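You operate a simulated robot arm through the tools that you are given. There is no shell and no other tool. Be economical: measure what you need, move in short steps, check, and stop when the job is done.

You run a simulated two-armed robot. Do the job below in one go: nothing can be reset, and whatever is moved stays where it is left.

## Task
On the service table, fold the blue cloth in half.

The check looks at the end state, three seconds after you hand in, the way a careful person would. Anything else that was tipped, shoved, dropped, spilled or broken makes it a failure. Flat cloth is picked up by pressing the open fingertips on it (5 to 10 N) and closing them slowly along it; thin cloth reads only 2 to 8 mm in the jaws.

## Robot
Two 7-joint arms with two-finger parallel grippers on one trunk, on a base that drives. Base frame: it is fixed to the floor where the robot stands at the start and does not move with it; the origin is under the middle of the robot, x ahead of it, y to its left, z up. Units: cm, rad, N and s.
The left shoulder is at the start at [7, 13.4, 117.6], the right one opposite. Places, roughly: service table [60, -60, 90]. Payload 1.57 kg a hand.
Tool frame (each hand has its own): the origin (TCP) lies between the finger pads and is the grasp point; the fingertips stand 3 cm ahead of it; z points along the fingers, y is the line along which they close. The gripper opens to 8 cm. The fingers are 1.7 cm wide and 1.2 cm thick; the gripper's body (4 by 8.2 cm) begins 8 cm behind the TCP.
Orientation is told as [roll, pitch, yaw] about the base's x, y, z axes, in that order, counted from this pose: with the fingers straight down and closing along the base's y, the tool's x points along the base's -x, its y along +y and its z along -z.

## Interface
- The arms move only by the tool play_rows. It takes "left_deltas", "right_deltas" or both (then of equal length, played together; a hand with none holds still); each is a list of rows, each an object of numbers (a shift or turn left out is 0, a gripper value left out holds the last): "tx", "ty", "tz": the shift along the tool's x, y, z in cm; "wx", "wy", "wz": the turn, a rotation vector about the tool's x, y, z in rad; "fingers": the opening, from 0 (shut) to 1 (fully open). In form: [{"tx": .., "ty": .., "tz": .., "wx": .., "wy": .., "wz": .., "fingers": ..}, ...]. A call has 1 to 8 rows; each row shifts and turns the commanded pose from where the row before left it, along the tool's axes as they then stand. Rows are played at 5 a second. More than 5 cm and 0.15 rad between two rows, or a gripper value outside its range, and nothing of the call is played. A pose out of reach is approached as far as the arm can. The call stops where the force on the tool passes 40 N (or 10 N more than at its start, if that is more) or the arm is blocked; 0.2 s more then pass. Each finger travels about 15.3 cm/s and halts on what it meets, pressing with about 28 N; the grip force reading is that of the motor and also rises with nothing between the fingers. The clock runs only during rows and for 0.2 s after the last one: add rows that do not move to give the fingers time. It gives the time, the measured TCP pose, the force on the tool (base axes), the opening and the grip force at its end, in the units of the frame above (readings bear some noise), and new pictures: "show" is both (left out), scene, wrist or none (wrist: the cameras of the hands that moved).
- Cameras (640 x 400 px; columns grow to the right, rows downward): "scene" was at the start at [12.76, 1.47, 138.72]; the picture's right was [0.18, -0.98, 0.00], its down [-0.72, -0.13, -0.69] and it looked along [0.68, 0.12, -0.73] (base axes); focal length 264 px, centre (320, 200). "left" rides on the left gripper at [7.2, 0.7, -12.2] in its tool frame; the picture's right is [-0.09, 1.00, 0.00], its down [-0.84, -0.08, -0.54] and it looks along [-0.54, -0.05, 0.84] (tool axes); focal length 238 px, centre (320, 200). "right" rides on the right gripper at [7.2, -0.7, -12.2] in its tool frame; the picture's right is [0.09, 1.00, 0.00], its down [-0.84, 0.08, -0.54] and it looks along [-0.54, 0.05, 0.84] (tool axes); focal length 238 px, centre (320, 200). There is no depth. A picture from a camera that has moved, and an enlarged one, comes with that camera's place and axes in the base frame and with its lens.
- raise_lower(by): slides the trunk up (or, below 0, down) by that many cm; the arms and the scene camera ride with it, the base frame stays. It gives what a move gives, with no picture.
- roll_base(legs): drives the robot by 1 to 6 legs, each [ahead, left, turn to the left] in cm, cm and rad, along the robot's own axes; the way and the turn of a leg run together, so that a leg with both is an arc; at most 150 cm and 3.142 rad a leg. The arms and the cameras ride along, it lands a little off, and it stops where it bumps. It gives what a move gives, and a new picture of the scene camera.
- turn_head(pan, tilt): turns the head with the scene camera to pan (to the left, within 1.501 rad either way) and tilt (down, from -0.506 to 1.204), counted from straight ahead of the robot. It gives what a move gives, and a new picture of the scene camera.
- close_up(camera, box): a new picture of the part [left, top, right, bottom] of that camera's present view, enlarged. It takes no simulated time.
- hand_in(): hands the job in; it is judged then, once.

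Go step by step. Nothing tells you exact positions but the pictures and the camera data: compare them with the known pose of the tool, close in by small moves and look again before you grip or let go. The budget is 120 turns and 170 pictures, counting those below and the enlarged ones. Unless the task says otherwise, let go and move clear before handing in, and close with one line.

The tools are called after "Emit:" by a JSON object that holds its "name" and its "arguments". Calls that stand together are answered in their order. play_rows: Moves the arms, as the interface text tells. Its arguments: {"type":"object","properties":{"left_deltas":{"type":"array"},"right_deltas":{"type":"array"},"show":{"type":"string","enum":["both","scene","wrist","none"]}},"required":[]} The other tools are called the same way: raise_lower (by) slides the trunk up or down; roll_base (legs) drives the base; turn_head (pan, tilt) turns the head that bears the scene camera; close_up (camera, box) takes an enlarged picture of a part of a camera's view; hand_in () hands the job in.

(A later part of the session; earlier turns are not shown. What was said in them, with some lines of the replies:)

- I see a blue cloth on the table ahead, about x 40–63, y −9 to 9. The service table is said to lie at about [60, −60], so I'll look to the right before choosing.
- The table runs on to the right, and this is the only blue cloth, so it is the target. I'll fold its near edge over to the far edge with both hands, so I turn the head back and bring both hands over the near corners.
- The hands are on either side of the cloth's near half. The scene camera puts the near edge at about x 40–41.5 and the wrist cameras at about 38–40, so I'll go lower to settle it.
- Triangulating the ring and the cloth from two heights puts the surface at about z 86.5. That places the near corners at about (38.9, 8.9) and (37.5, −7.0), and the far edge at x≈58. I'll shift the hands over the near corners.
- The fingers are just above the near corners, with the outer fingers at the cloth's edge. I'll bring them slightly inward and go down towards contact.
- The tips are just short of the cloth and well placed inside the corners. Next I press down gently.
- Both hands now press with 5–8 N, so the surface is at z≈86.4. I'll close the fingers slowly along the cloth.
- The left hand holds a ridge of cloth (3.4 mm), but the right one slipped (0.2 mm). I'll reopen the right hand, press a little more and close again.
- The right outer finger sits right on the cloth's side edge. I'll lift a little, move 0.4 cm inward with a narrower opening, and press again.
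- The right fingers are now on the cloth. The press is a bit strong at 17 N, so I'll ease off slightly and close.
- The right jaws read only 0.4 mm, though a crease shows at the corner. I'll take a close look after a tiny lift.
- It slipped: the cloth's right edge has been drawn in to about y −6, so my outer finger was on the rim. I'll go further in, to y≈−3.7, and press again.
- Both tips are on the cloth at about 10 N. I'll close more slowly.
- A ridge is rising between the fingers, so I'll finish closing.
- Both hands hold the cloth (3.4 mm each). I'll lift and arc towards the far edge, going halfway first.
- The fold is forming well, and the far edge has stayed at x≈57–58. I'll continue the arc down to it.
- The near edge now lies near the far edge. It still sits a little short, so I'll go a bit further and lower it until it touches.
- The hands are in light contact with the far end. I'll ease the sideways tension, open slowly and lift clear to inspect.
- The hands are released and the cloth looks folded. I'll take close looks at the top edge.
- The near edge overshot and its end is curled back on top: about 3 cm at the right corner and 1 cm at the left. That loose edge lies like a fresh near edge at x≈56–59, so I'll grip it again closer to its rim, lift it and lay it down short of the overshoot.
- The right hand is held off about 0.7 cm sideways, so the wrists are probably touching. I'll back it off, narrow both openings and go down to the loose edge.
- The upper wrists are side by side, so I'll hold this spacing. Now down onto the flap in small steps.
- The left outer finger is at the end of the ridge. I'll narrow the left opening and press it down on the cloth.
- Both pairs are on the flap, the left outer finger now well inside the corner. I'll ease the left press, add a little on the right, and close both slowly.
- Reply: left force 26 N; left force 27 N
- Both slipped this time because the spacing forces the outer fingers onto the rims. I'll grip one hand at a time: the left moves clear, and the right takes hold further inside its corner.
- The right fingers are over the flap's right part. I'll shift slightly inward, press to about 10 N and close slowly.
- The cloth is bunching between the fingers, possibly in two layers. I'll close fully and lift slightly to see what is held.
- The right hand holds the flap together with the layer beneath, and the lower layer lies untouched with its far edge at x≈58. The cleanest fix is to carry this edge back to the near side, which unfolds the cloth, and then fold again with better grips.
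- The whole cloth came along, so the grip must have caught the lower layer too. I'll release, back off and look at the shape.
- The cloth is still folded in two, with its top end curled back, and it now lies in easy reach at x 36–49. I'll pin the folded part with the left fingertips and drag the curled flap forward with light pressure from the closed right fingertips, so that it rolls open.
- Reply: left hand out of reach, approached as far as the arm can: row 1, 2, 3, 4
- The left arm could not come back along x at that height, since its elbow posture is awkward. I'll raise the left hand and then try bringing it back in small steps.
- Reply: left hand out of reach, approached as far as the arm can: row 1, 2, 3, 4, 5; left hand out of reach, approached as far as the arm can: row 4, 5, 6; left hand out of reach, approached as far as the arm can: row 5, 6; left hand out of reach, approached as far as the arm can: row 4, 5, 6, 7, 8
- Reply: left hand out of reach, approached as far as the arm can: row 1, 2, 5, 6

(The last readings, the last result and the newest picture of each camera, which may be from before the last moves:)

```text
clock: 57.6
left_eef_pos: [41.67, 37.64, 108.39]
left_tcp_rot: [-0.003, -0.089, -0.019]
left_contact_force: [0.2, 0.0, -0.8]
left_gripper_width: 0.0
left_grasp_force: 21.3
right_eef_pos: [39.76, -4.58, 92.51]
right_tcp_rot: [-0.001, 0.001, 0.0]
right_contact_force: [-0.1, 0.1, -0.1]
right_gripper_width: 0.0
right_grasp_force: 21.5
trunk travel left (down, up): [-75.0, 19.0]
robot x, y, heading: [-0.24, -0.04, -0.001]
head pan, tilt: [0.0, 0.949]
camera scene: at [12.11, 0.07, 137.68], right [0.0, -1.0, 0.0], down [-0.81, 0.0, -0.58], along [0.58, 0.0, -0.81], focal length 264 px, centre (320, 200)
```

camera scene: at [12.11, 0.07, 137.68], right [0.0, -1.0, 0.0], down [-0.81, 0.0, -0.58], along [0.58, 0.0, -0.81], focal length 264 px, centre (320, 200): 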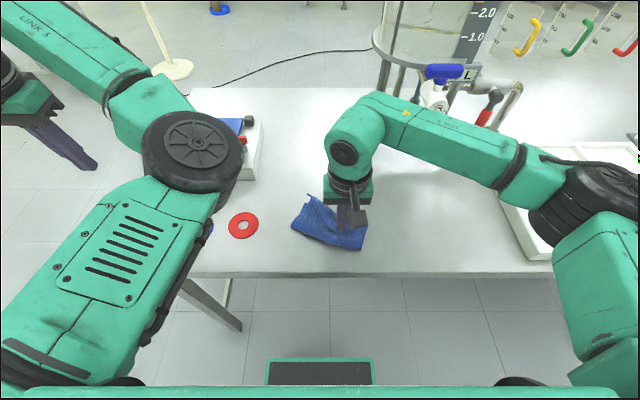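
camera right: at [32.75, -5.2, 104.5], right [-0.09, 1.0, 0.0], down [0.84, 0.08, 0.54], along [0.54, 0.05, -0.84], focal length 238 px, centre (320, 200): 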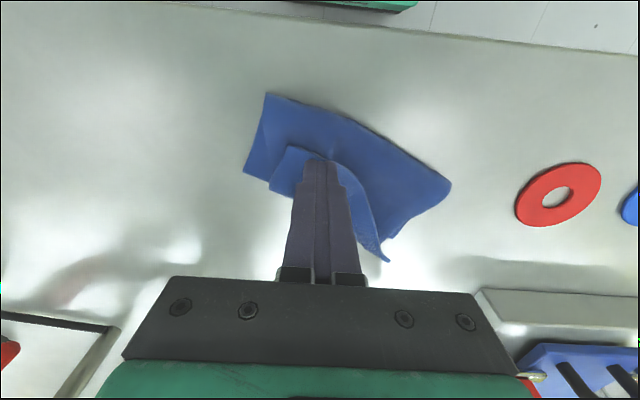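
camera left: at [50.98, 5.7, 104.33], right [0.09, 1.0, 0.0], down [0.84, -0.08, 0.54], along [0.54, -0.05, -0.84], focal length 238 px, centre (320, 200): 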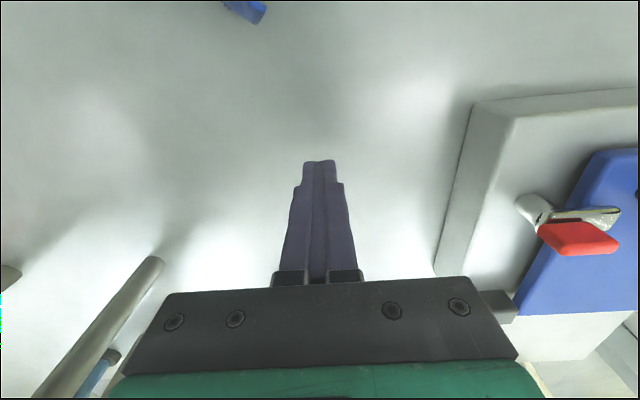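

Emit:
{"name": "play_rows", "arguments": {"left_deltas": [{"tx": 2, "ty": 3}, {"tx": 2, "ty": 3}, {"tx": 2, "ty": 3}, {"tx": 2, "ty": 3}, {"tx": 1, "ty": 3}, {"tx": 1, "ty": 3}, {"ty": 3}, {"ty": 3}], "show": "scene"}}

```text
clock: 59.4
left_eef_pos: [31.76, 61.9, 107.3]
left_tcp_rot: [-0.005, -0.088, -0.016]
left_contact_force: [0.4, 1.0, -0.9]
left_gripper_width: 0.0
left_grasp_force: 21.5
right_eef_pos: [39.76, -4.5, 92.46]
right_tcp_rot: [-0.003, 0.0, 0.001]
right_contact_force: [0.6, -0.7, 0.1]
right_gripper_width: 0.0
right_grasp_force: 21.0
trunk travel left (down, up): [-75.0, 19.0]
robot x, y, heading: [-0.13, -0.03, -0.0]
head pan, tilt: [0.0, 0.949]
camera scene: at [12.09, 0.25, 137.68], right [0.0, -1.0, 0.0], down [-0.81, 0.0, -0.58], along [0.58, 0.0, -0.81], focal length 264 px, centre (320, 200)
```

scene: 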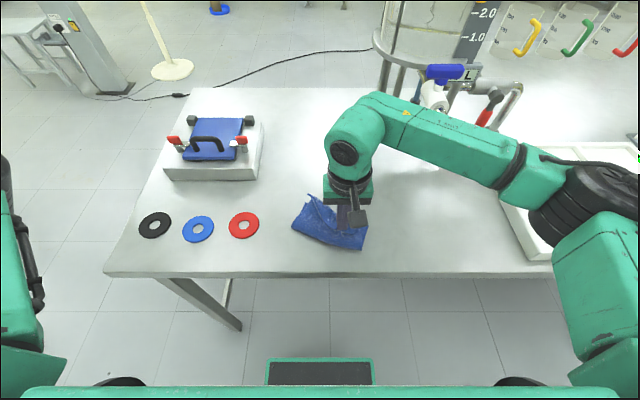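

Emit:
{"name": "play_rows", "arguments": {"left_deltas": [{"tx": 2, "ty": 2}, {"tx": 2}, {"tx": 2, "ty": -2}, {"ty": -3}, {"ty": -3}, {"ty": -3}, {"ty": -3}, {"ty": -3}], "show": "scene"}}

```text
clock: 61.2
left_eef_pos: [25.85, 46.89, 107.07]
left_tcp_rot: [-0.003, -0.088, -0.017]
left_contact_force: [0.3, 0.9, 0.6]
left_gripper_width: 0.0
left_grasp_force: 21.5
right_eef_pos: [39.79, -4.64, 92.33]
right_tcp_rot: [0.001, 0.0, 0.001]
right_contact_force: [-0.3, 0.4, 0.2]
right_gripper_width: 0.0
right_grasp_force: 21.5
trunk travel left (down, up): [-75.0, 19.0]
robot x, y, heading: [0.16, -0.06, 0.003]
head pan, tilt: [0.0, 0.949]
camera scene: at [12.16, -0.12, 137.68], right [0.0, -1.0, 0.0], down [-0.81, 0.0, -0.58], along [0.58, 0.0, -0.81], focal length 264 px, centre (320, 200)
```

scene: 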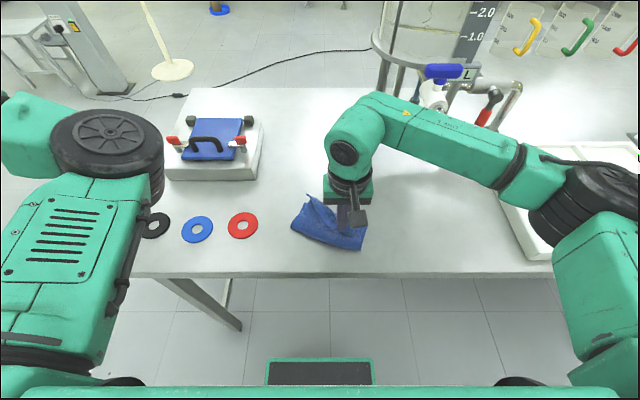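

The left arm's elbow has swung inward and is of little use now, so I'll park it and go on with the right hand alone. First I'll unfold the cloth by its exposed bottom corner, a single layer at about (42, −11). I turn the right hand so it closes along that side edge.

Emit:
{"name": "play_rows", "arguments": {"right_deltas": [{"tz": -3, "wz": -0.14}, {"ty": -2, "tz": -1, "wz": -0.14}, {"wz": -0.14}, {"wz": -0.14}, {"wz": -0.14}, {"wz": -0.14}, {"wz": -0.14}, {"wz": -0.14, "fingers": 0.3}], "show": "wrist"}}

```text
clock: 63.0
left_eef_pos: [25.69, 47.08, 107.01]
left_tcp_rot: [-0.002, -0.088, -0.018]
left_contact_force: [0.2, 0.0, 0.2]
left_gripper_width: 0.01
left_grasp_force: 21.8
right_eef_pos: [40.08, -6.79, 96.15]
right_tcp_rot: [0.0, 0.0, 0.911]
right_contact_force: [-0.3, -0.7, -0.5]
right_gripper_width: 2.39
right_grasp_force: 0.1
right hand out of reach, approached as far as the arm can: row 7, 8
trunk travel left (down, up): [-75.0, 19.0]
robot x, y, heading: [-0.15, -0.41, -0.0]
head pan, tilt: [0.0, 0.949]
camera right: at [36.27, -12.85, 108.4], right [-0.84, 0.54, 0.0], down [0.45, 0.71, 0.54], along [0.29, 0.46, -0.84], focal length 238 px, centre (320, 200)
```

right: 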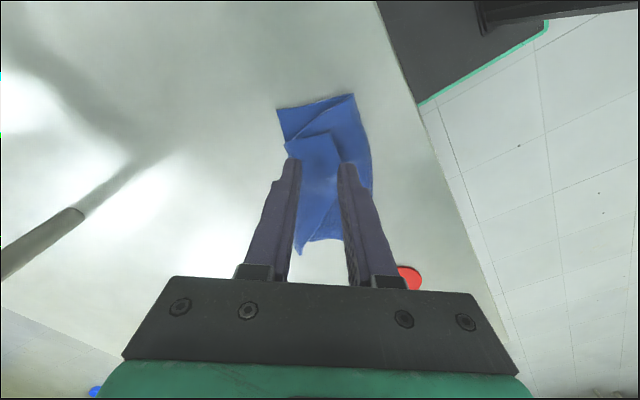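

Emit:
{"name": "play_rows", "arguments": {"right_deltas": [{"tx": 1.84, "ty": -2.19, "fingers": 0.2}, {"tz": 3}, {"tz": 1.5}, {}], "show": "wrist"}}

Emit:
{"name": "close_up", "arguments": {"camera": "right", "box": [220, 60, 460, 220]}}

```text
clock: 64.0
left_eef_pos: [25.65, 47.03, 107.09]
left_tcp_rot: [-0.001, -0.087, -0.017]
left_contact_force: [-0.6, 0.0, 1.0]
left_gripper_width: 0.0
left_grasp_force: 21.0
right_eef_pos: [39.95, -6.76, 91.63]
right_tcp_rot: [0.001, 0.0, 0.909]
right_contact_force: [0.9, 0.0, 0.4]
right_gripper_width: 1.6
right_grasp_force: 0.1
right hand out of reach, approached as far as the arm can: row 1
trunk travel left (down, up): [-75.0, 19.0]
robot x, y, heading: [0.06, -0.03, 0.001]
head pan, tilt: [0.0, 0.949]
camera right: at [36.14, -12.83, 103.71], right [-0.84, 0.54, 0.0], down [0.45, 0.71, 0.54], along [0.29, 0.46, -0.84], focal length 238 px, centre (320, 200)
```

right: 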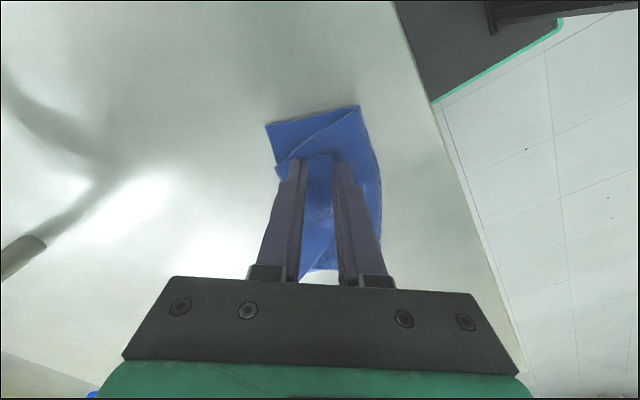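

```text
2.50 times, centred on (340, 140) of right
camera zoom: at [36.14, -12.83, 103.71], right [-0.84, 0.54, 0.0], down [0.45, 0.71, 0.54], along [0.29, 0.46, -0.84], focal length 596 px, centre (270, 350)
```

zoom: 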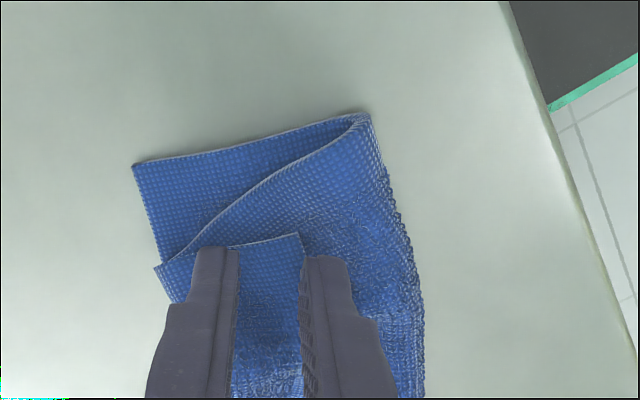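

Emit:
{"name": "play_rows", "arguments": {"right_deltas": [{"wz": 0.14, "tz": -1}, {"wz": 0.07}, {"tx": 1.28, "ty": -2.84, "fingers": 0.16}, {"tz": 0.5}, {}], "show": "none"}}

Emit:
{"name": "close_up", "arguments": {"camera": "right", "box": [220, 60, 460, 220]}}

```text
clock: 65.2
left_eef_pos: [25.79, 47.03, 106.96]
left_tcp_rot: [-0.004, -0.086, -0.017]
left_contact_force: [0.5, 0.3, -1.1]
left_gripper_width: 0.0
left_grasp_force: 21.3
right_eef_pos: [41.14, -9.88, 92.16]
right_tcp_rot: [0.0, -0.001, 0.701]
right_contact_force: [-0.2, 0.4, 0.0]
right_gripper_width: 1.26
right_grasp_force: 0.0
trunk travel left (down, up): [-75.0, 19.0]
robot x, y, heading: [0.29, 0.26, 0.006]
head pan, tilt: [0.0, 0.949]
```

```text
2.50 times, centred on (340, 140) of right
camera zoom: at [36.05, -14.94, 104.31], right [-0.71, 0.7, 0.0], down [0.59, 0.6, 0.54], along [0.38, 0.39, -0.84], focal length 596 px, centre (270, 350)
```

zoom: 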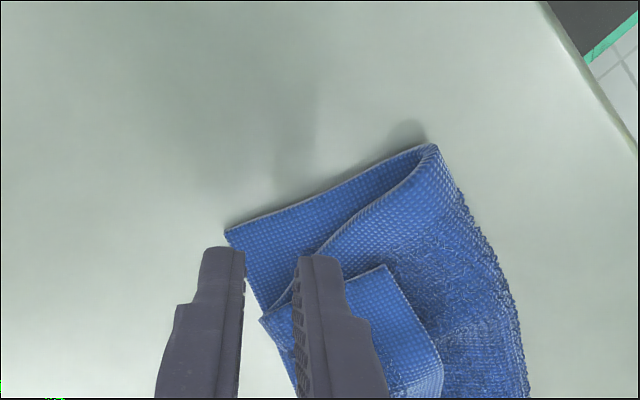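

Emit:
{"name": "play_rows", "arguments": {"right_deltas": [{"tx": 0.22, "ty": 0.45}, {"tz": 1.5}, {"tz": 0.8}, {"tz": 0.25}, {}], "show": "none"}}

Emit:
{"name": "close_up", "arguments": {"camera": "right", "box": [220, 60, 460, 220]}}

```text
clock: 66.4
left_eef_pos: [25.76, 46.98, 106.97]
left_tcp_rot: [-0.002, -0.087, -0.017]
left_contact_force: [0.3, 0.6, 0.2]
left_gripper_width: 0.02
left_grasp_force: 21.2
right_eef_pos: [40.54, -9.65, 89.57]
right_tcp_rot: [-0.001, -0.001, 0.701]
right_contact_force: [0.7, -0.3, 1.9]
right_gripper_width: 1.26
right_grasp_force: 0.0
trunk travel left (down, up): [-75.0, 19.0]
robot x, y, heading: [-0.09, 0.03, 0.002]
head pan, tilt: [0.0, 0.949]
```

```text
2.50 times, centred on (340, 140) of right
camera zoom: at [35.6, -14.86, 101.76], right [-0.71, 0.7, 0.0], down [0.59, 0.6, 0.54], along [0.38, 0.39, -0.84], focal length 596 px, centre (270, 350)
```

zoom: 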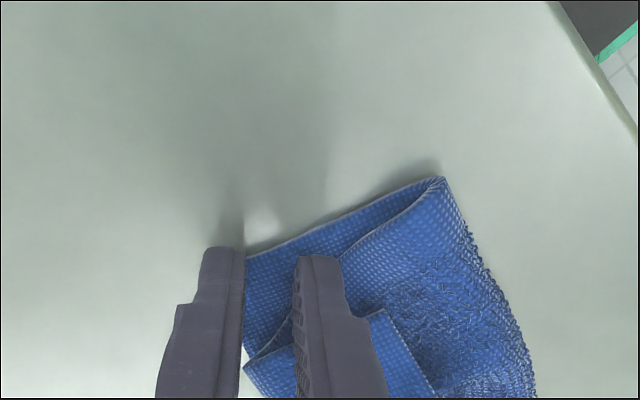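

The outer finger sits just outside the corner. I'll shift slightly onto the exposed wedge, narrow the opening, press and close.

Emit:
{"name": "play_rows", "arguments": {"right_deltas": [{"tz": -0.8}, {"tx": 0.5, "ty": 0.5, "fingers": 0.12}, {"tz": 0.6}, {"tz": 0.3}, {}], "show": "none"}}

Emit:
{"name": "close_up", "arguments": {"camera": "right", "box": [220, 60, 460, 220]}}

```text
clock: 67.6
left_eef_pos: [25.67, 47.16, 107.02]
left_tcp_rot: [-0.005, -0.087, -0.015]
left_contact_force: [0.0, 0.6, -0.3]
left_gripper_width: 0.0
left_grasp_force: 20.6
right_eef_pos: [39.99, -9.45, 89.47]
right_tcp_rot: [0.001, -0.001, 0.699]
right_contact_force: [0.3, 0.0, 4.8]
right_gripper_width: 0.93
right_grasp_force: 0.1
trunk travel left (down, up): [-75.0, 19.0]
robot x, y, heading: [-0.24, -0.16, -0.006]
head pan, tilt: [0.0, 0.949]
```

```text
2.50 times, centred on (340, 140) of right
camera zoom: at [34.86, -14.61, 101.71], right [-0.71, 0.7, 0.0], down [0.59, 0.6, 0.54], along [0.38, 0.39, -0.84], focal length 596 px, centre (270, 350)
```

zoom: 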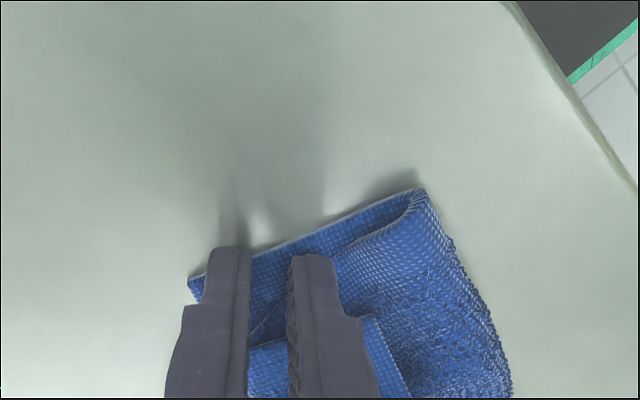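

Emit:
{"name": "play_rows", "arguments": {"right_deltas": [{"tz": 0.12}, {"fingers": 0.1}, {"fingers": 0.08}, {"fingers": 0.06}, {"fingers": 0.04}, {"fingers": 0.02}, {"fingers": 0}, {}], "show": "none"}}

Emit:
{"name": "close_up", "arguments": {"camera": "right", "box": [220, 60, 460, 220]}}

```text
clock: 69.4
left_eef_pos: [25.53, 47.05, 107.01]
left_tcp_rot: [-0.005, -0.09, -0.018]
left_contact_force: [0.6, -0.9, -0.2]
left_gripper_width: 0.01
left_grasp_force: 21.5
right_eef_pos: [39.78, -9.53, 89.5]
right_tcp_rot: [-0.001, -0.003, 0.699]
right_contact_force: [0.1, 1.0, 14.0]
right_gripper_width: 0.0
right_grasp_force: 21.6
trunk travel left (down, up): [-75.0, 19.0]
robot x, y, heading: [-0.09, 0.07, 0.003]
head pan, tilt: [0.0, 0.949]
```

```text
2.50 times, centred on (340, 140) of right
camera zoom: at [34.75, -14.63, 101.61], right [-0.71, 0.7, 0.0], down [0.59, 0.6, 0.54], along [0.38, 0.39, -0.84], focal length 596 px, centre (270, 350)
```

zoom: 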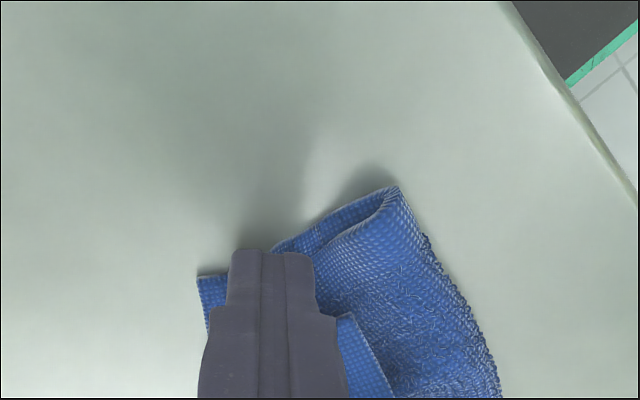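

Narrow pinches don't catch. The top layer's left corner, though, still stands as an upright ridge at about (49, 2.5), pointing about 40° off x, which suits the hand's present turn. I'll move above it and look.

Emit:
{"name": "play_rows", "arguments": {"right_deltas": [{"tz": -4}, {"tz": -3, "fingers": 0.35}, {"tx": -3.6, "ty": 0.8}, {"tx": -3.6, "ty": 0.8}, {"tx": -3.6, "ty": 0.8}, {"tx": -3.6, "ty": 0.8}, {"tz": 2}, {}], "show": "wrist"}}

Emit:
{"name": "close_up", "arguments": {"camera": "right", "box": [200, 60, 440, 220]}}

```text
clock: 71.2
left_eef_pos: [25.78, 47.04, 107.06]
left_tcp_rot: [-0.002, -0.087, -0.018]
left_contact_force: [-0.6, 0.1, 1.2]
left_gripper_width: 0.0
left_grasp_force: 21.6
right_eef_pos: [48.58, 1.94, 94.47]
right_tcp_rot: [0.0, 0.0, 0.7]
right_contact_force: [0.1, -0.2, -0.4]
right_gripper_width: 2.79
right_grasp_force: 0.1
trunk travel left (down, up): [-75.0, 19.0]
robot x, y, heading: [-0.17, -0.05, -0.0]
head pan, tilt: [0.0, 0.949]
camera right: at [43.48, -3.12, 106.66], right [-0.71, 0.7, 0.0], down [0.59, 0.6, 0.54], along [0.38, 0.39, -0.84], focal length 238 px, centre (320, 200)
```

right: 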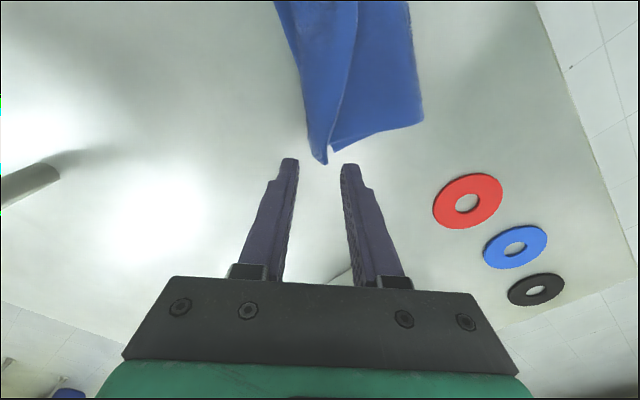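

```text
2.50 times, centred on (320, 140) of right
camera zoom: at [43.48, -3.12, 106.66], right [-0.71, 0.7, 0.0], down [0.59, 0.6, 0.54], along [0.38, 0.39, -0.84], focal length 596 px, centre (320, 350)
```

zoom: 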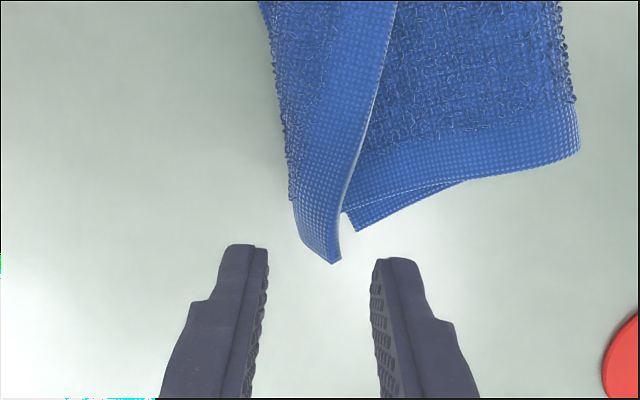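

I see the pointed corner of the top layer sticking out, with the lower layer's corner just beside it. I'll come down around the point, nearly to the table, and pinch it with little pressure.

Emit:
{"name": "play_rows", "arguments": {"right_deltas": [{"tx": -1.2, "ty": 0.45, "fingers": 0.22}, {"tz": 2.5}, {"tz": 1.4}, {}], "show": "none"}}

Emit:
{"name": "close_up", "arguments": {"camera": "right", "box": [200, 60, 440, 220]}}

```text
clock: 72.2
left_eef_pos: [25.79, 47.03, 106.99]
left_tcp_rot: [0.0, -0.086, -0.017]
left_contact_force: [0.4, 0.4, -0.7]
left_gripper_width: 0.01
left_grasp_force: 21.4
right_eef_pos: [48.98, 2.6, 90.42]
right_tcp_rot: [0.002, -0.002, 0.698]
right_contact_force: [0.1, -0.1, 0.9]
right_gripper_width: 1.75
right_grasp_force: 0.1
right hand out of reach, approached as far as the arm can: row 1
trunk travel left (down, up): [-75.0, 19.0]
robot x, y, heading: [-0.07, -0.01, 0.0]
head pan, tilt: [0.0, 0.949]
```

```text
2.50 times, centred on (320, 140) of right
camera zoom: at [43.87, -2.42, 102.6], right [-0.71, 0.7, 0.0], down [0.59, 0.6, 0.54], along [0.38, 0.39, -0.84], focal length 596 px, centre (320, 350)
```

zoom: 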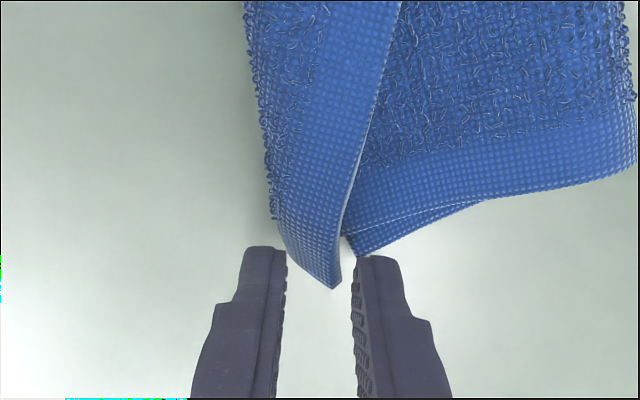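

The point lies between the fingers, so I'll lower the last bit and close.

Emit:
{"name": "play_rows", "arguments": {"right_deltas": [{"tz": 0.5}, {"tz": 0.4}, {"fingers": 0.17}, {"fingers": 0.12}, {"fingers": 0.08}, {"fingers": 0.04}, {"fingers": 0}, {}], "show": "none"}}

Emit:
{"name": "close_up", "arguments": {"camera": "right", "box": [200, 60, 440, 220]}}

```text
clock: 74.0
left_eef_pos: [25.75, 47.04, 106.92]
left_tcp_rot: [-0.002, -0.088, -0.019]
left_contact_force: [0.4, 0.0, 0.2]
left_gripper_width: 0.01
left_grasp_force: 21.5
right_eef_pos: [48.95, 2.66, 89.98]
right_tcp_rot: [-0.001, -0.002, 0.696]
right_contact_force: [0.3, 0.0, -0.5]
right_gripper_width: 0.26
right_grasp_force: 23.8
right hand out of reach, approached as far as the arm can: row 2
trunk travel left (down, up): [-75.0, 19.0]
robot x, y, heading: [-0.15, 0.23, -0.0]
head pan, tilt: [0.0, 0.949]
```

```text
2.50 times, centred on (320, 140) of right
camera zoom: at [43.89, -2.46, 102.06], right [-0.71, 0.71, 0.0], down [0.59, 0.6, 0.54], along [0.38, 0.38, -0.84], focal length 596 px, centre (320, 350)
```

zoom: 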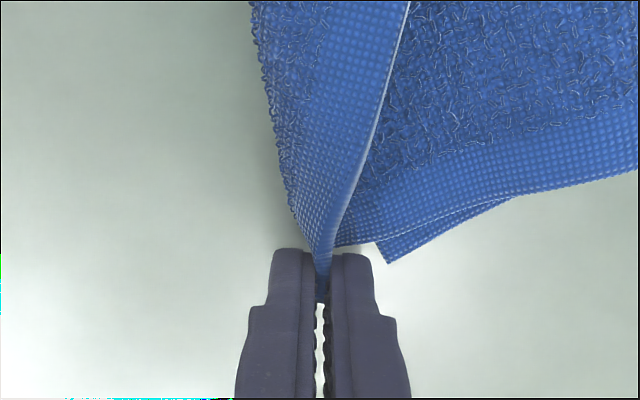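

The corner is held (2.6 mm). I'll lift it slowly, turning the hand back to straight, so the cloth hangs and unfolds.

Emit:
{"name": "play_rows", "arguments": {"right_deltas": [{"tz": -1.5, "wz": 0.05}, {"tz": -2, "wz": 0.09}, {"tz": -2.5, "wz": 0.09}, {"tz": -2.5, "wz": 0.09}, {"tz": -2.5, "wz": 0.09}, {"tz": -2.5, "wz": 0.09}, {"tz": -2.5, "wz": 0.09}, {"tz": -2.5, "wz": 0.09}]}}

```text
clock: 75.8
left_eef_pos: [25.74, 46.97, 107.03]
left_tcp_rot: [-0.003, -0.088, -0.016]
left_contact_force: [-0.3, 0.2, 0.3]
left_gripper_width: 0.0
left_grasp_force: 21.4
right_eef_pos: [49.0, 2.8, 108.48]
right_tcp_rot: [0.0, 0.0, 0.017]
right_contact_force: [-0.4, 0.3, 0.1]
right_gripper_width: 0.23
right_grasp_force: 23.5
trunk travel left (down, up): [-75.0, 19.0]
robot x, y, heading: [-0.3, -0.05, 0.002]
head pan, tilt: [0.0, 0.949]
camera scene: at [12.1, 0.11, 137.68], right [0.0, -1.0, 0.0], down [-0.81, 0.0, -0.58], along [0.58, 0.0, -0.81], focal length 264 px, centre (320, 200)
camera right: at [41.84, 2.09, 120.64], right [-0.11, 0.99, 0.0], down [0.84, 0.09, 0.54], along [0.54, 0.06, -0.84], focal length 238 px, centre (320, 200)
```

scene: 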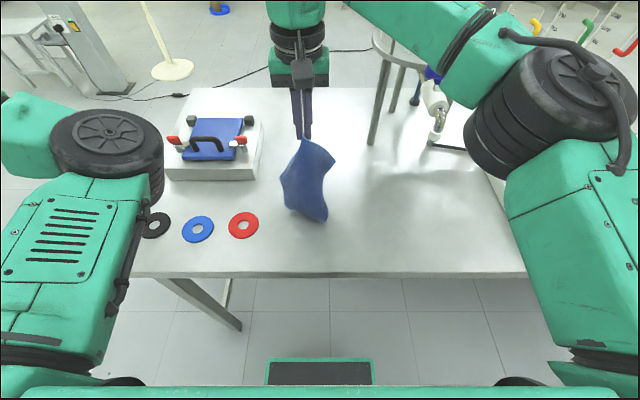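
right: 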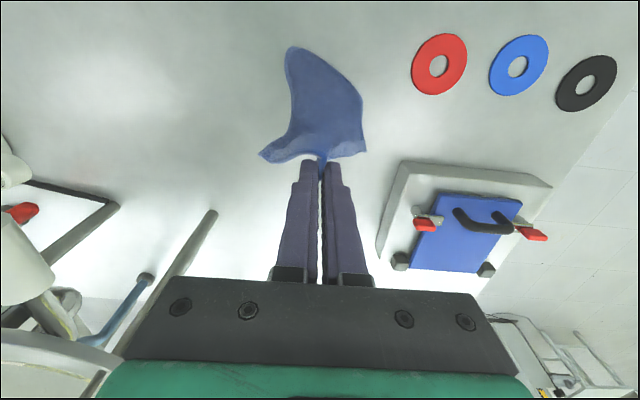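

The cloth hangs from its corner. I'll lift it free and carry it a little forward, so I can lay it down diagonally towards me.

Emit:
{"name": "play_rows", "arguments": {"right_deltas": [{"tz": -2.5}, {"tz": -2.5}, {"tz": -2}, {"tx": -1.5, "ty": 1}, {"tx": -1.5, "ty": 1}, {"tx": -1.5, "ty": 1}, {"tx": -1.5}, {}]}}

```text
clock: 77.6
left_eef_pos: [25.68, 46.97, 107.03]
left_tcp_rot: [-0.004, -0.086, -0.019]
left_contact_force: [0.3, 0.0, 0.1]
left_gripper_width: 0.0
left_grasp_force: 21.4
right_eef_pos: [51.93, 3.58, 114.93]
right_tcp_rot: [0.0, -0.001, 0.02]
right_contact_force: [0.0, -0.4, 0.3]
right_gripper_width: 0.25
right_grasp_force: 23.7
right hand out of reach, approached as far as the arm can: row 5, 6, 7
trunk travel left (down, up): [-75.0, 19.0]
robot x, y, heading: [-0.37, -0.12, -0.004]
head pan, tilt: [0.0, 0.949]
camera scene: at [12.15, 0.11, 137.68], right [0.0, -1.0, 0.0], down [-0.81, 0.0, -0.58], along [0.58, 0.0, -0.81], focal length 264 px, centre (320, 200)
camera right: at [44.83, 2.73, 127.01], right [-0.11, 0.99, 0.0], down [0.83, 0.09, 0.54], along [0.54, 0.06, -0.84], focal length 238 px, centre (320, 200)
```

scene: 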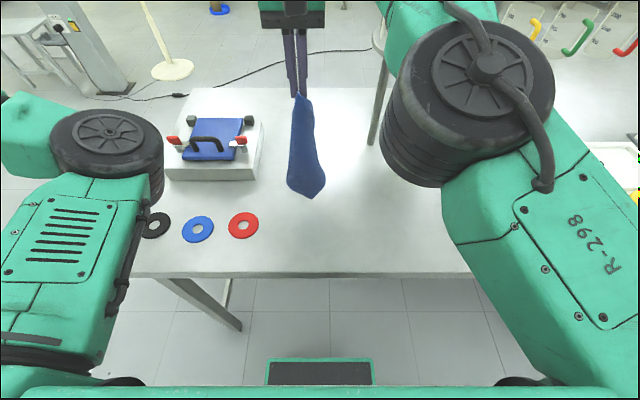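
right: 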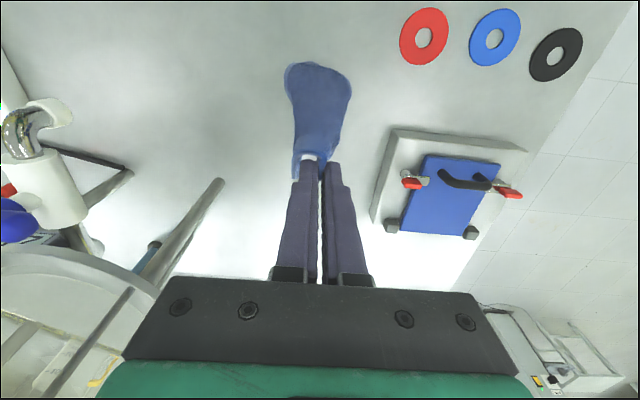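

The cloth hangs fully unfolded. I'll lower it until the bottom corner touches, then sweep the held corner back and right while descending, to lay it flat.

Emit:
{"name": "play_rows", "arguments": {"right_deltas": [{"tz": 1.5}, {"tz": 2}, {"tx": 1.0, "ty": -1.5, "tz": 1.5}, {"tx": 1.4, "ty": -2, "tz": 1.8}, {"tx": 1.6, "ty": -2.3, "tz": 2}, {"tx": 1.6, "ty": -2.3, "tz": 2.2}]}}

```text
clock: 79.0
left_eef_pos: [25.67, 46.87, 107.01]
left_tcp_rot: [-0.001, -0.087, -0.019]
left_contact_force: [-0.3, -0.1, 0.1]
left_gripper_width: 0.0
left_grasp_force: 21.3
right_eef_pos: [46.38, -4.75, 104.09]
right_tcp_rot: [0.002, -0.001, 0.02]
right_contact_force: [-0.6, -1.4, 0.4]
right_gripper_width: 0.26
right_grasp_force: 24.0
trunk travel left (down, up): [-75.0, 19.0]
robot x, y, heading: [0.06, 0.19, 0.001]
head pan, tilt: [0.0, 0.949]
camera scene: at [12.13, -0.11, 137.68], right [0.0, -1.0, 0.0], down [-0.81, 0.0, -0.58], along [0.58, 0.0, -0.81], focal length 264 px, centre (320, 200)
camera right: at [39.28, -5.63, 116.28], right [-0.11, 0.99, 0.0], down [0.83, 0.09, 0.54], along [0.54, 0.06, -0.84], focal length 238 px, centre (320, 200)
```

scene: 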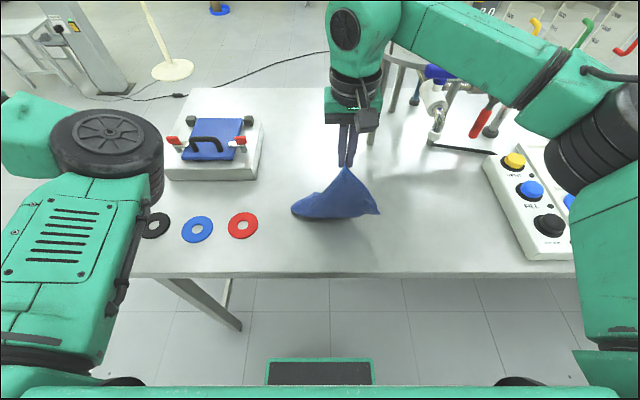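
right: 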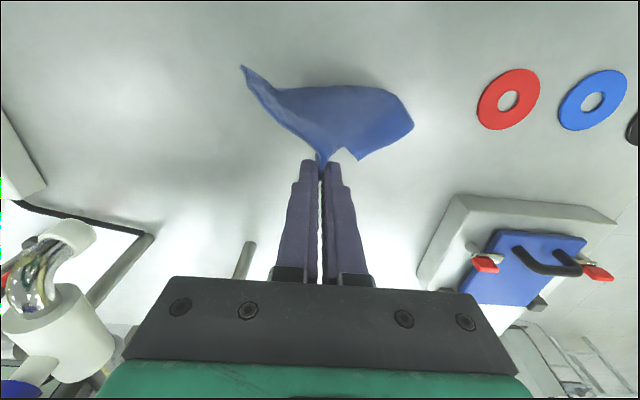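

The cloth trails to the left of the held corner, and the table is free out to y≈−40. I'll keep pulling right while descending, so it straightens as it lies down.

Emit:
{"name": "play_rows", "arguments": {"right_deltas": [{"ty": -2.5, "tz": 1.5}, {"ty": -2.5, "tz": 1.8}, {"ty": -2.5, "tz": 2}, {"ty": -2.5, "tz": 2}, {"ty": -2.5, "tz": 2.2}, {"ty": -2.5, "tz": 2.3}, {"ty": -2.5, "tz": 1.5}, {}]}}

```text
clock: 80.8
left_eef_pos: [25.77, 47.11, 106.98]
left_tcp_rot: [-0.003, -0.086, -0.016]
left_contact_force: [-0.4, -0.3, 0.1]
left_gripper_width: 0.0
left_grasp_force: 22.1
right_eef_pos: [46.95, -21.97, 90.25]
right_tcp_rot: [-0.001, 0.0, 0.018]
right_contact_force: [-0.9, -1.4, 0.3]
right_gripper_width: 0.24
right_grasp_force: 23.5
trunk travel left (down, up): [-75.0, 19.0]
robot x, y, heading: [0.02, 0.14, 0.003]
head pan, tilt: [0.0, 0.949]
camera scene: at [12.16, 0.14, 137.68], right [0.0, -1.0, 0.0], down [-0.81, 0.0, -0.58], along [0.58, 0.0, -0.81], focal length 264 px, centre (320, 200)
camera right: at [39.77, -22.75, 102.51], right [-0.11, 0.99, 0.0], down [0.84, 0.09, 0.54], along [0.54, 0.06, -0.84], focal length 238 px, centre (320, 200)
```

scene: 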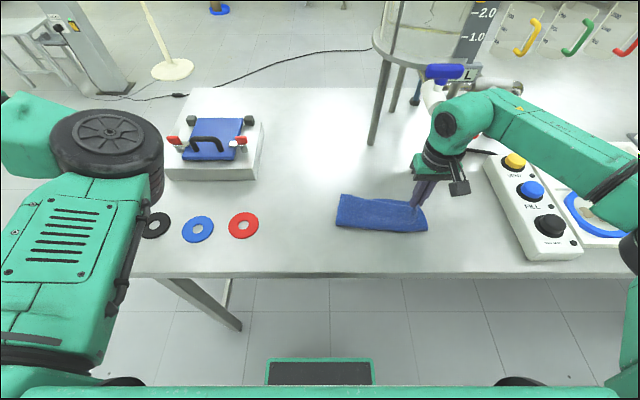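
right: 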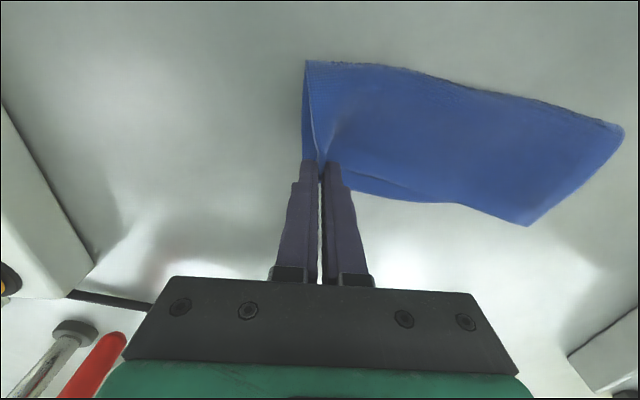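

The cloth now lies as a long strip, about 20 cm by 9 cm, which may already be a lengthwise half fold. I'll look closer before letting go.

Emit:
{"name": "close_up", "arguments": {"camera": "right", "box": [280, 40, 640, 260]}}

Emit:
{"name": "close_up", "arguments": {"camera": "scene", "box": [320, 170, 450, 250]}}

```text
1.78 times, centred on (460, 150) of right
camera zoom: at [39.77, -22.75, 102.51], right [-0.11, 0.99, 0.0], down [0.84, 0.09, 0.54], along [0.54, 0.06, -0.84], focal length 424 px, centre (71, 289)
```

zoom: 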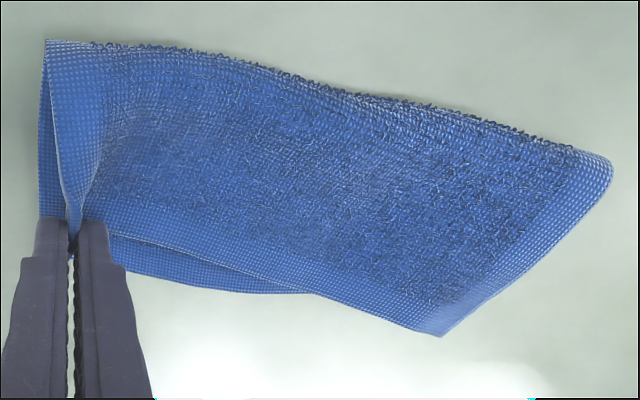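

```text
4.92 times, centred on (385, 210) of scene
camera zoom: at [12.16, 0.14, 137.68], right [0.0, -1.0, 0.0], down [-0.81, 0.0, -0.58], along [0.58, 0.0, -0.81], focal length 1301 px, centre (0, 151)
```

zoom: 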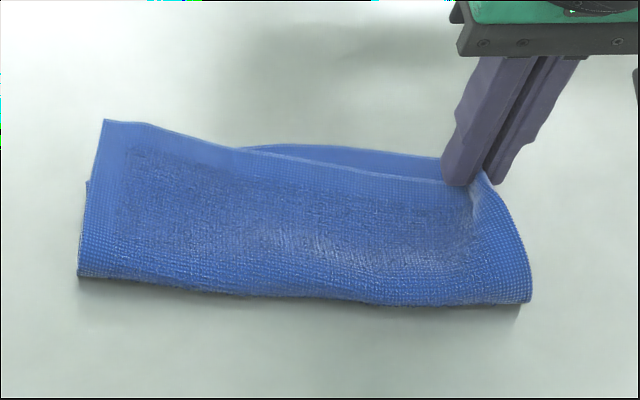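

By luck, the cloth is now nearly folded in half lengthwise: the fold runs along x≈41–42 and both long edges lie at x≈48–50. The held corner is about 1 cm short of the corner beneath, so I'll shift it there, release and lift off.

Emit:
{"name": "play_rows", "arguments": {"right_deltas": [{"tx": -0.6, "ty": -0.5}, {"tx": -0.5, "ty": -0.5}, {"tz": 0.4}, {"fingers": 0.08}, {"fingers": 0.2}, {"tz": -1}, {"tz": -4}, {"tz": -4}]}}

Emit:
{"name": "close_up", "arguments": {"camera": "right", "box": [260, 60, 620, 285]}}

Emit:
{"name": "close_up", "arguments": {"camera": "scene", "box": [320, 170, 450, 250]}}

```text
clock: 82.3
left_eef_pos: [25.96, 47.03, 107.06]
left_tcp_rot: [-0.004, -0.086, -0.018]
left_contact_force: [-0.5, 0.4, -0.6]
left_gripper_width: 0.01
left_grasp_force: 21.2
right_eef_pos: [47.62, -23.09, 90.45]
right_tcp_rot: [-0.01, 0.029, 0.023]
right_contact_force: [9.5, 1.1, -15.5]
right_gripper_width: 1.58
right_grasp_force: 0.1
trunk travel left (down, up): [-75.0, 19.0]
robot x, y, heading: [-0.12, -0.25, -0.003]
head pan, tilt: [0.0, 0.949]
stopped in row 7 (right hand): the force on the tool passed its limit (the readings are from after the stop); the commanded pose is now the measured one
camera scene: at [12.43, 0.03, 137.65], right [0.0, -1.0, 0.0], down [-0.81, 0.0, -0.58], along [0.58, 0.0, -0.81], focal length 264 px, centre (320, 200)
camera right: at [40.81, -23.79, 103.02], right [-0.12, 0.99, -0.01], down [0.85, 0.1, 0.52], along [0.51, 0.05, -0.86], focal length 238 px, centre (320, 200)
```

scene: 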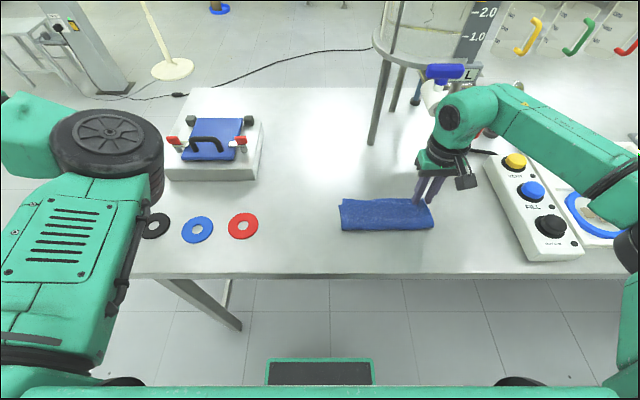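
right: 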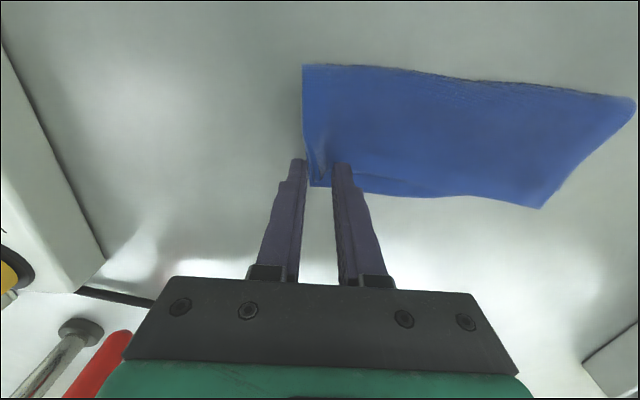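

```text
1.78 times, centred on (440, 172) of right
camera zoom: at [40.81, -23.79, 103.02], right [-0.12, 0.99, -0.01], down [0.85, 0.1, 0.52], along [0.51, 0.05, -0.86], focal length 424 px, centre (107, 249)
```

zoom: 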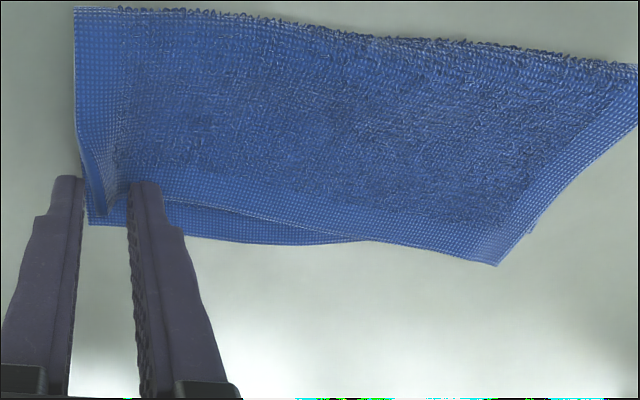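

```text
4.92 times, centred on (385, 210) of scene
camera zoom: at [12.43, 0.03, 137.65], right [0.0, -1.0, 0.0], down [-0.81, 0.0, -0.58], along [0.58, 0.0, -0.81], focal length 1301 px, centre (0, 151)
```

zoom: 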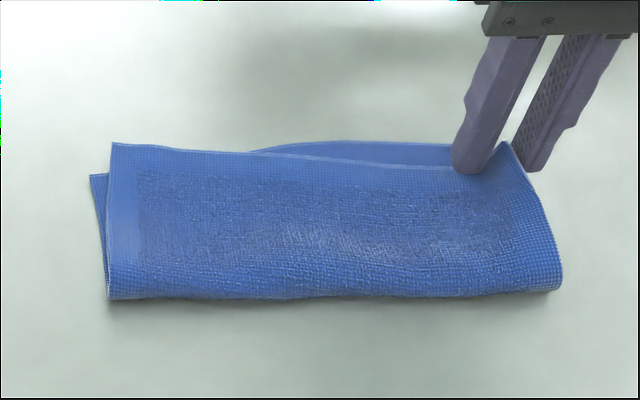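

The corner is released and the top layer lies well. The lift stopped on force, so I'll check by lifting slowly in small steps.

Emit:
{"name": "play_rows", "arguments": {"right_deltas": [{}, {"fingers": 0.3}, {"tz": -0.5}, {"tz": -0.5}, {}], "show": "wrist"}}

```text
clock: 83.5
left_eef_pos: [25.65, 47.07, 106.98]
left_tcp_rot: [-0.002, -0.089, -0.017]
left_contact_force: [-0.1, 0.6, -0.4]
left_gripper_width: 0.01
left_grasp_force: 21.5
right_eef_pos: [47.3, -22.99, 91.95]
right_tcp_rot: [-0.011, 0.024, 0.022]
right_contact_force: [-0.1, -0.8, 0.3]
right_gripper_width: 2.38
right_grasp_force: 0.1
trunk travel left (down, up): [-75.0, 19.0]
robot x, y, heading: [-0.16, -0.09, -0.001]
head pan, tilt: [0.0, 0.949]
camera right: at [40.62, -23.77, 104.37], right [-0.11, 0.99, -0.01], down [0.85, 0.1, 0.52], along [0.52, 0.05, -0.85], focal length 238 px, centre (320, 200)
```

right: 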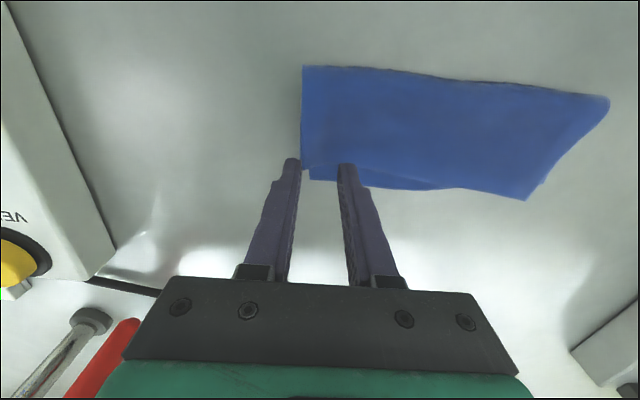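

Emit:
{"name": "play_rows", "arguments": {"right_deltas": [{"tz": -1.5}, {"tz": -2}, {"tz": -2}, {"tz": -2}, {"tx": 2, "ty": -1}, {"tx": 2, "ty": -1}, {}]}}

Emit:
{"name": "close_up", "arguments": {"camera": "right", "box": [280, 80, 600, 280]}}

Emit:
{"name": "close_up", "arguments": {"camera": "scene", "box": [320, 170, 450, 250]}}

```text
clock: 85.1
left_eef_pos: [25.75, 47.08, 107.02]
left_tcp_rot: [-0.004, -0.088, -0.017]
left_contact_force: [-0.1, -0.7, 0.3]
left_gripper_width: 0.01
left_grasp_force: 21.4
right_eef_pos: [43.94, -25.0, 99.57]
right_tcp_rot: [-0.009, 0.024, 0.023]
right_contact_force: [-0.2, 1.0, -0.3]
right_gripper_width: 2.41
right_grasp_force: 0.1
trunk travel left (down, up): [-75.0, 19.0]
robot x, y, heading: [0.08, 0.07, 0.001]
head pan, tilt: [0.0, 0.949]
camera scene: at [12.22, 0.15, 137.67], right [0.0, -1.0, 0.0], down [-0.81, 0.0, -0.58], along [0.58, 0.0, -0.81], focal length 264 px, centre (320, 200)
camera right: at [37.0, -25.7, 111.95], right [-0.12, 0.99, -0.01], down [0.85, 0.1, 0.52], along [0.52, 0.05, -0.85], focal length 238 px, centre (320, 200)
```

scene: 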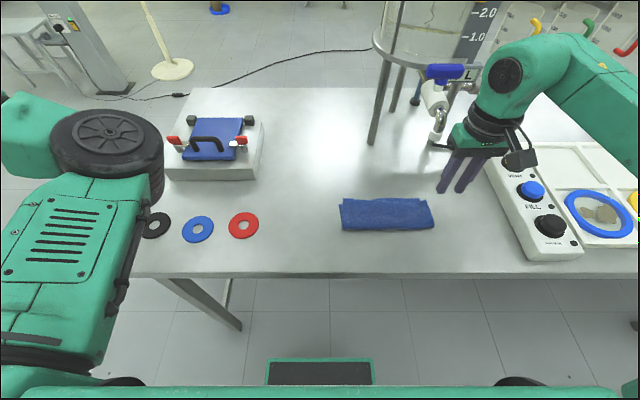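
right: 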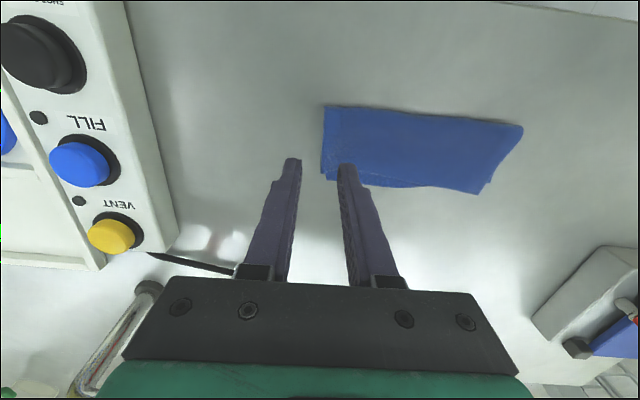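

```text
2.00 times, centred on (440, 180) of right
camera zoom: at [37.0, -25.7, 111.95], right [-0.12, 0.99, -0.01], down [0.85, 0.1, 0.52], along [0.52, 0.05, -0.85], focal length 477 px, centre (80, 240)
```

zoom: 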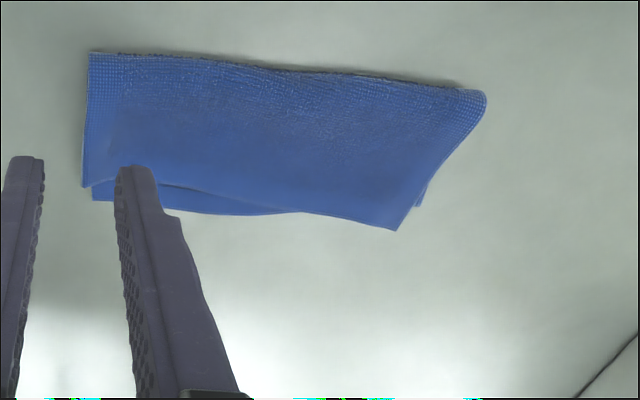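

```text
4.92 times, centred on (385, 210) of scene
camera zoom: at [12.22, 0.15, 137.67], right [0.0, -1.0, 0.0], down [-0.81, 0.0, -0.58], along [0.58, 0.0, -0.81], focal length 1301 px, centre (0, 151)
```

zoom: 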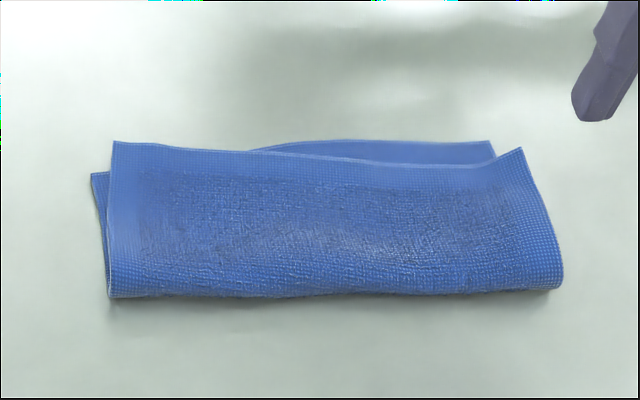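

The cloth lies folded in half lengthwise, about 20 × 8 cm. Its edges match to within about 1–2 cm, everything else on the table is where it was, and both hands are clear, so I'll hand in.

Emit:
{"name": "hand_in", "arguments": {}}

```text
The job is handed in.
```

The blue cloth is folded in half lengthwise on the service table, with its edges matching to about 1–2 cm, and I've handed the job in. It ended up about 15 cm to the right of where it started. My first fold overshot, so I picked the cloth up and laid it down again. On the final lift one move stopped on the force limit; the next slow lift met no resistance, and nothing else on the table looks moved.
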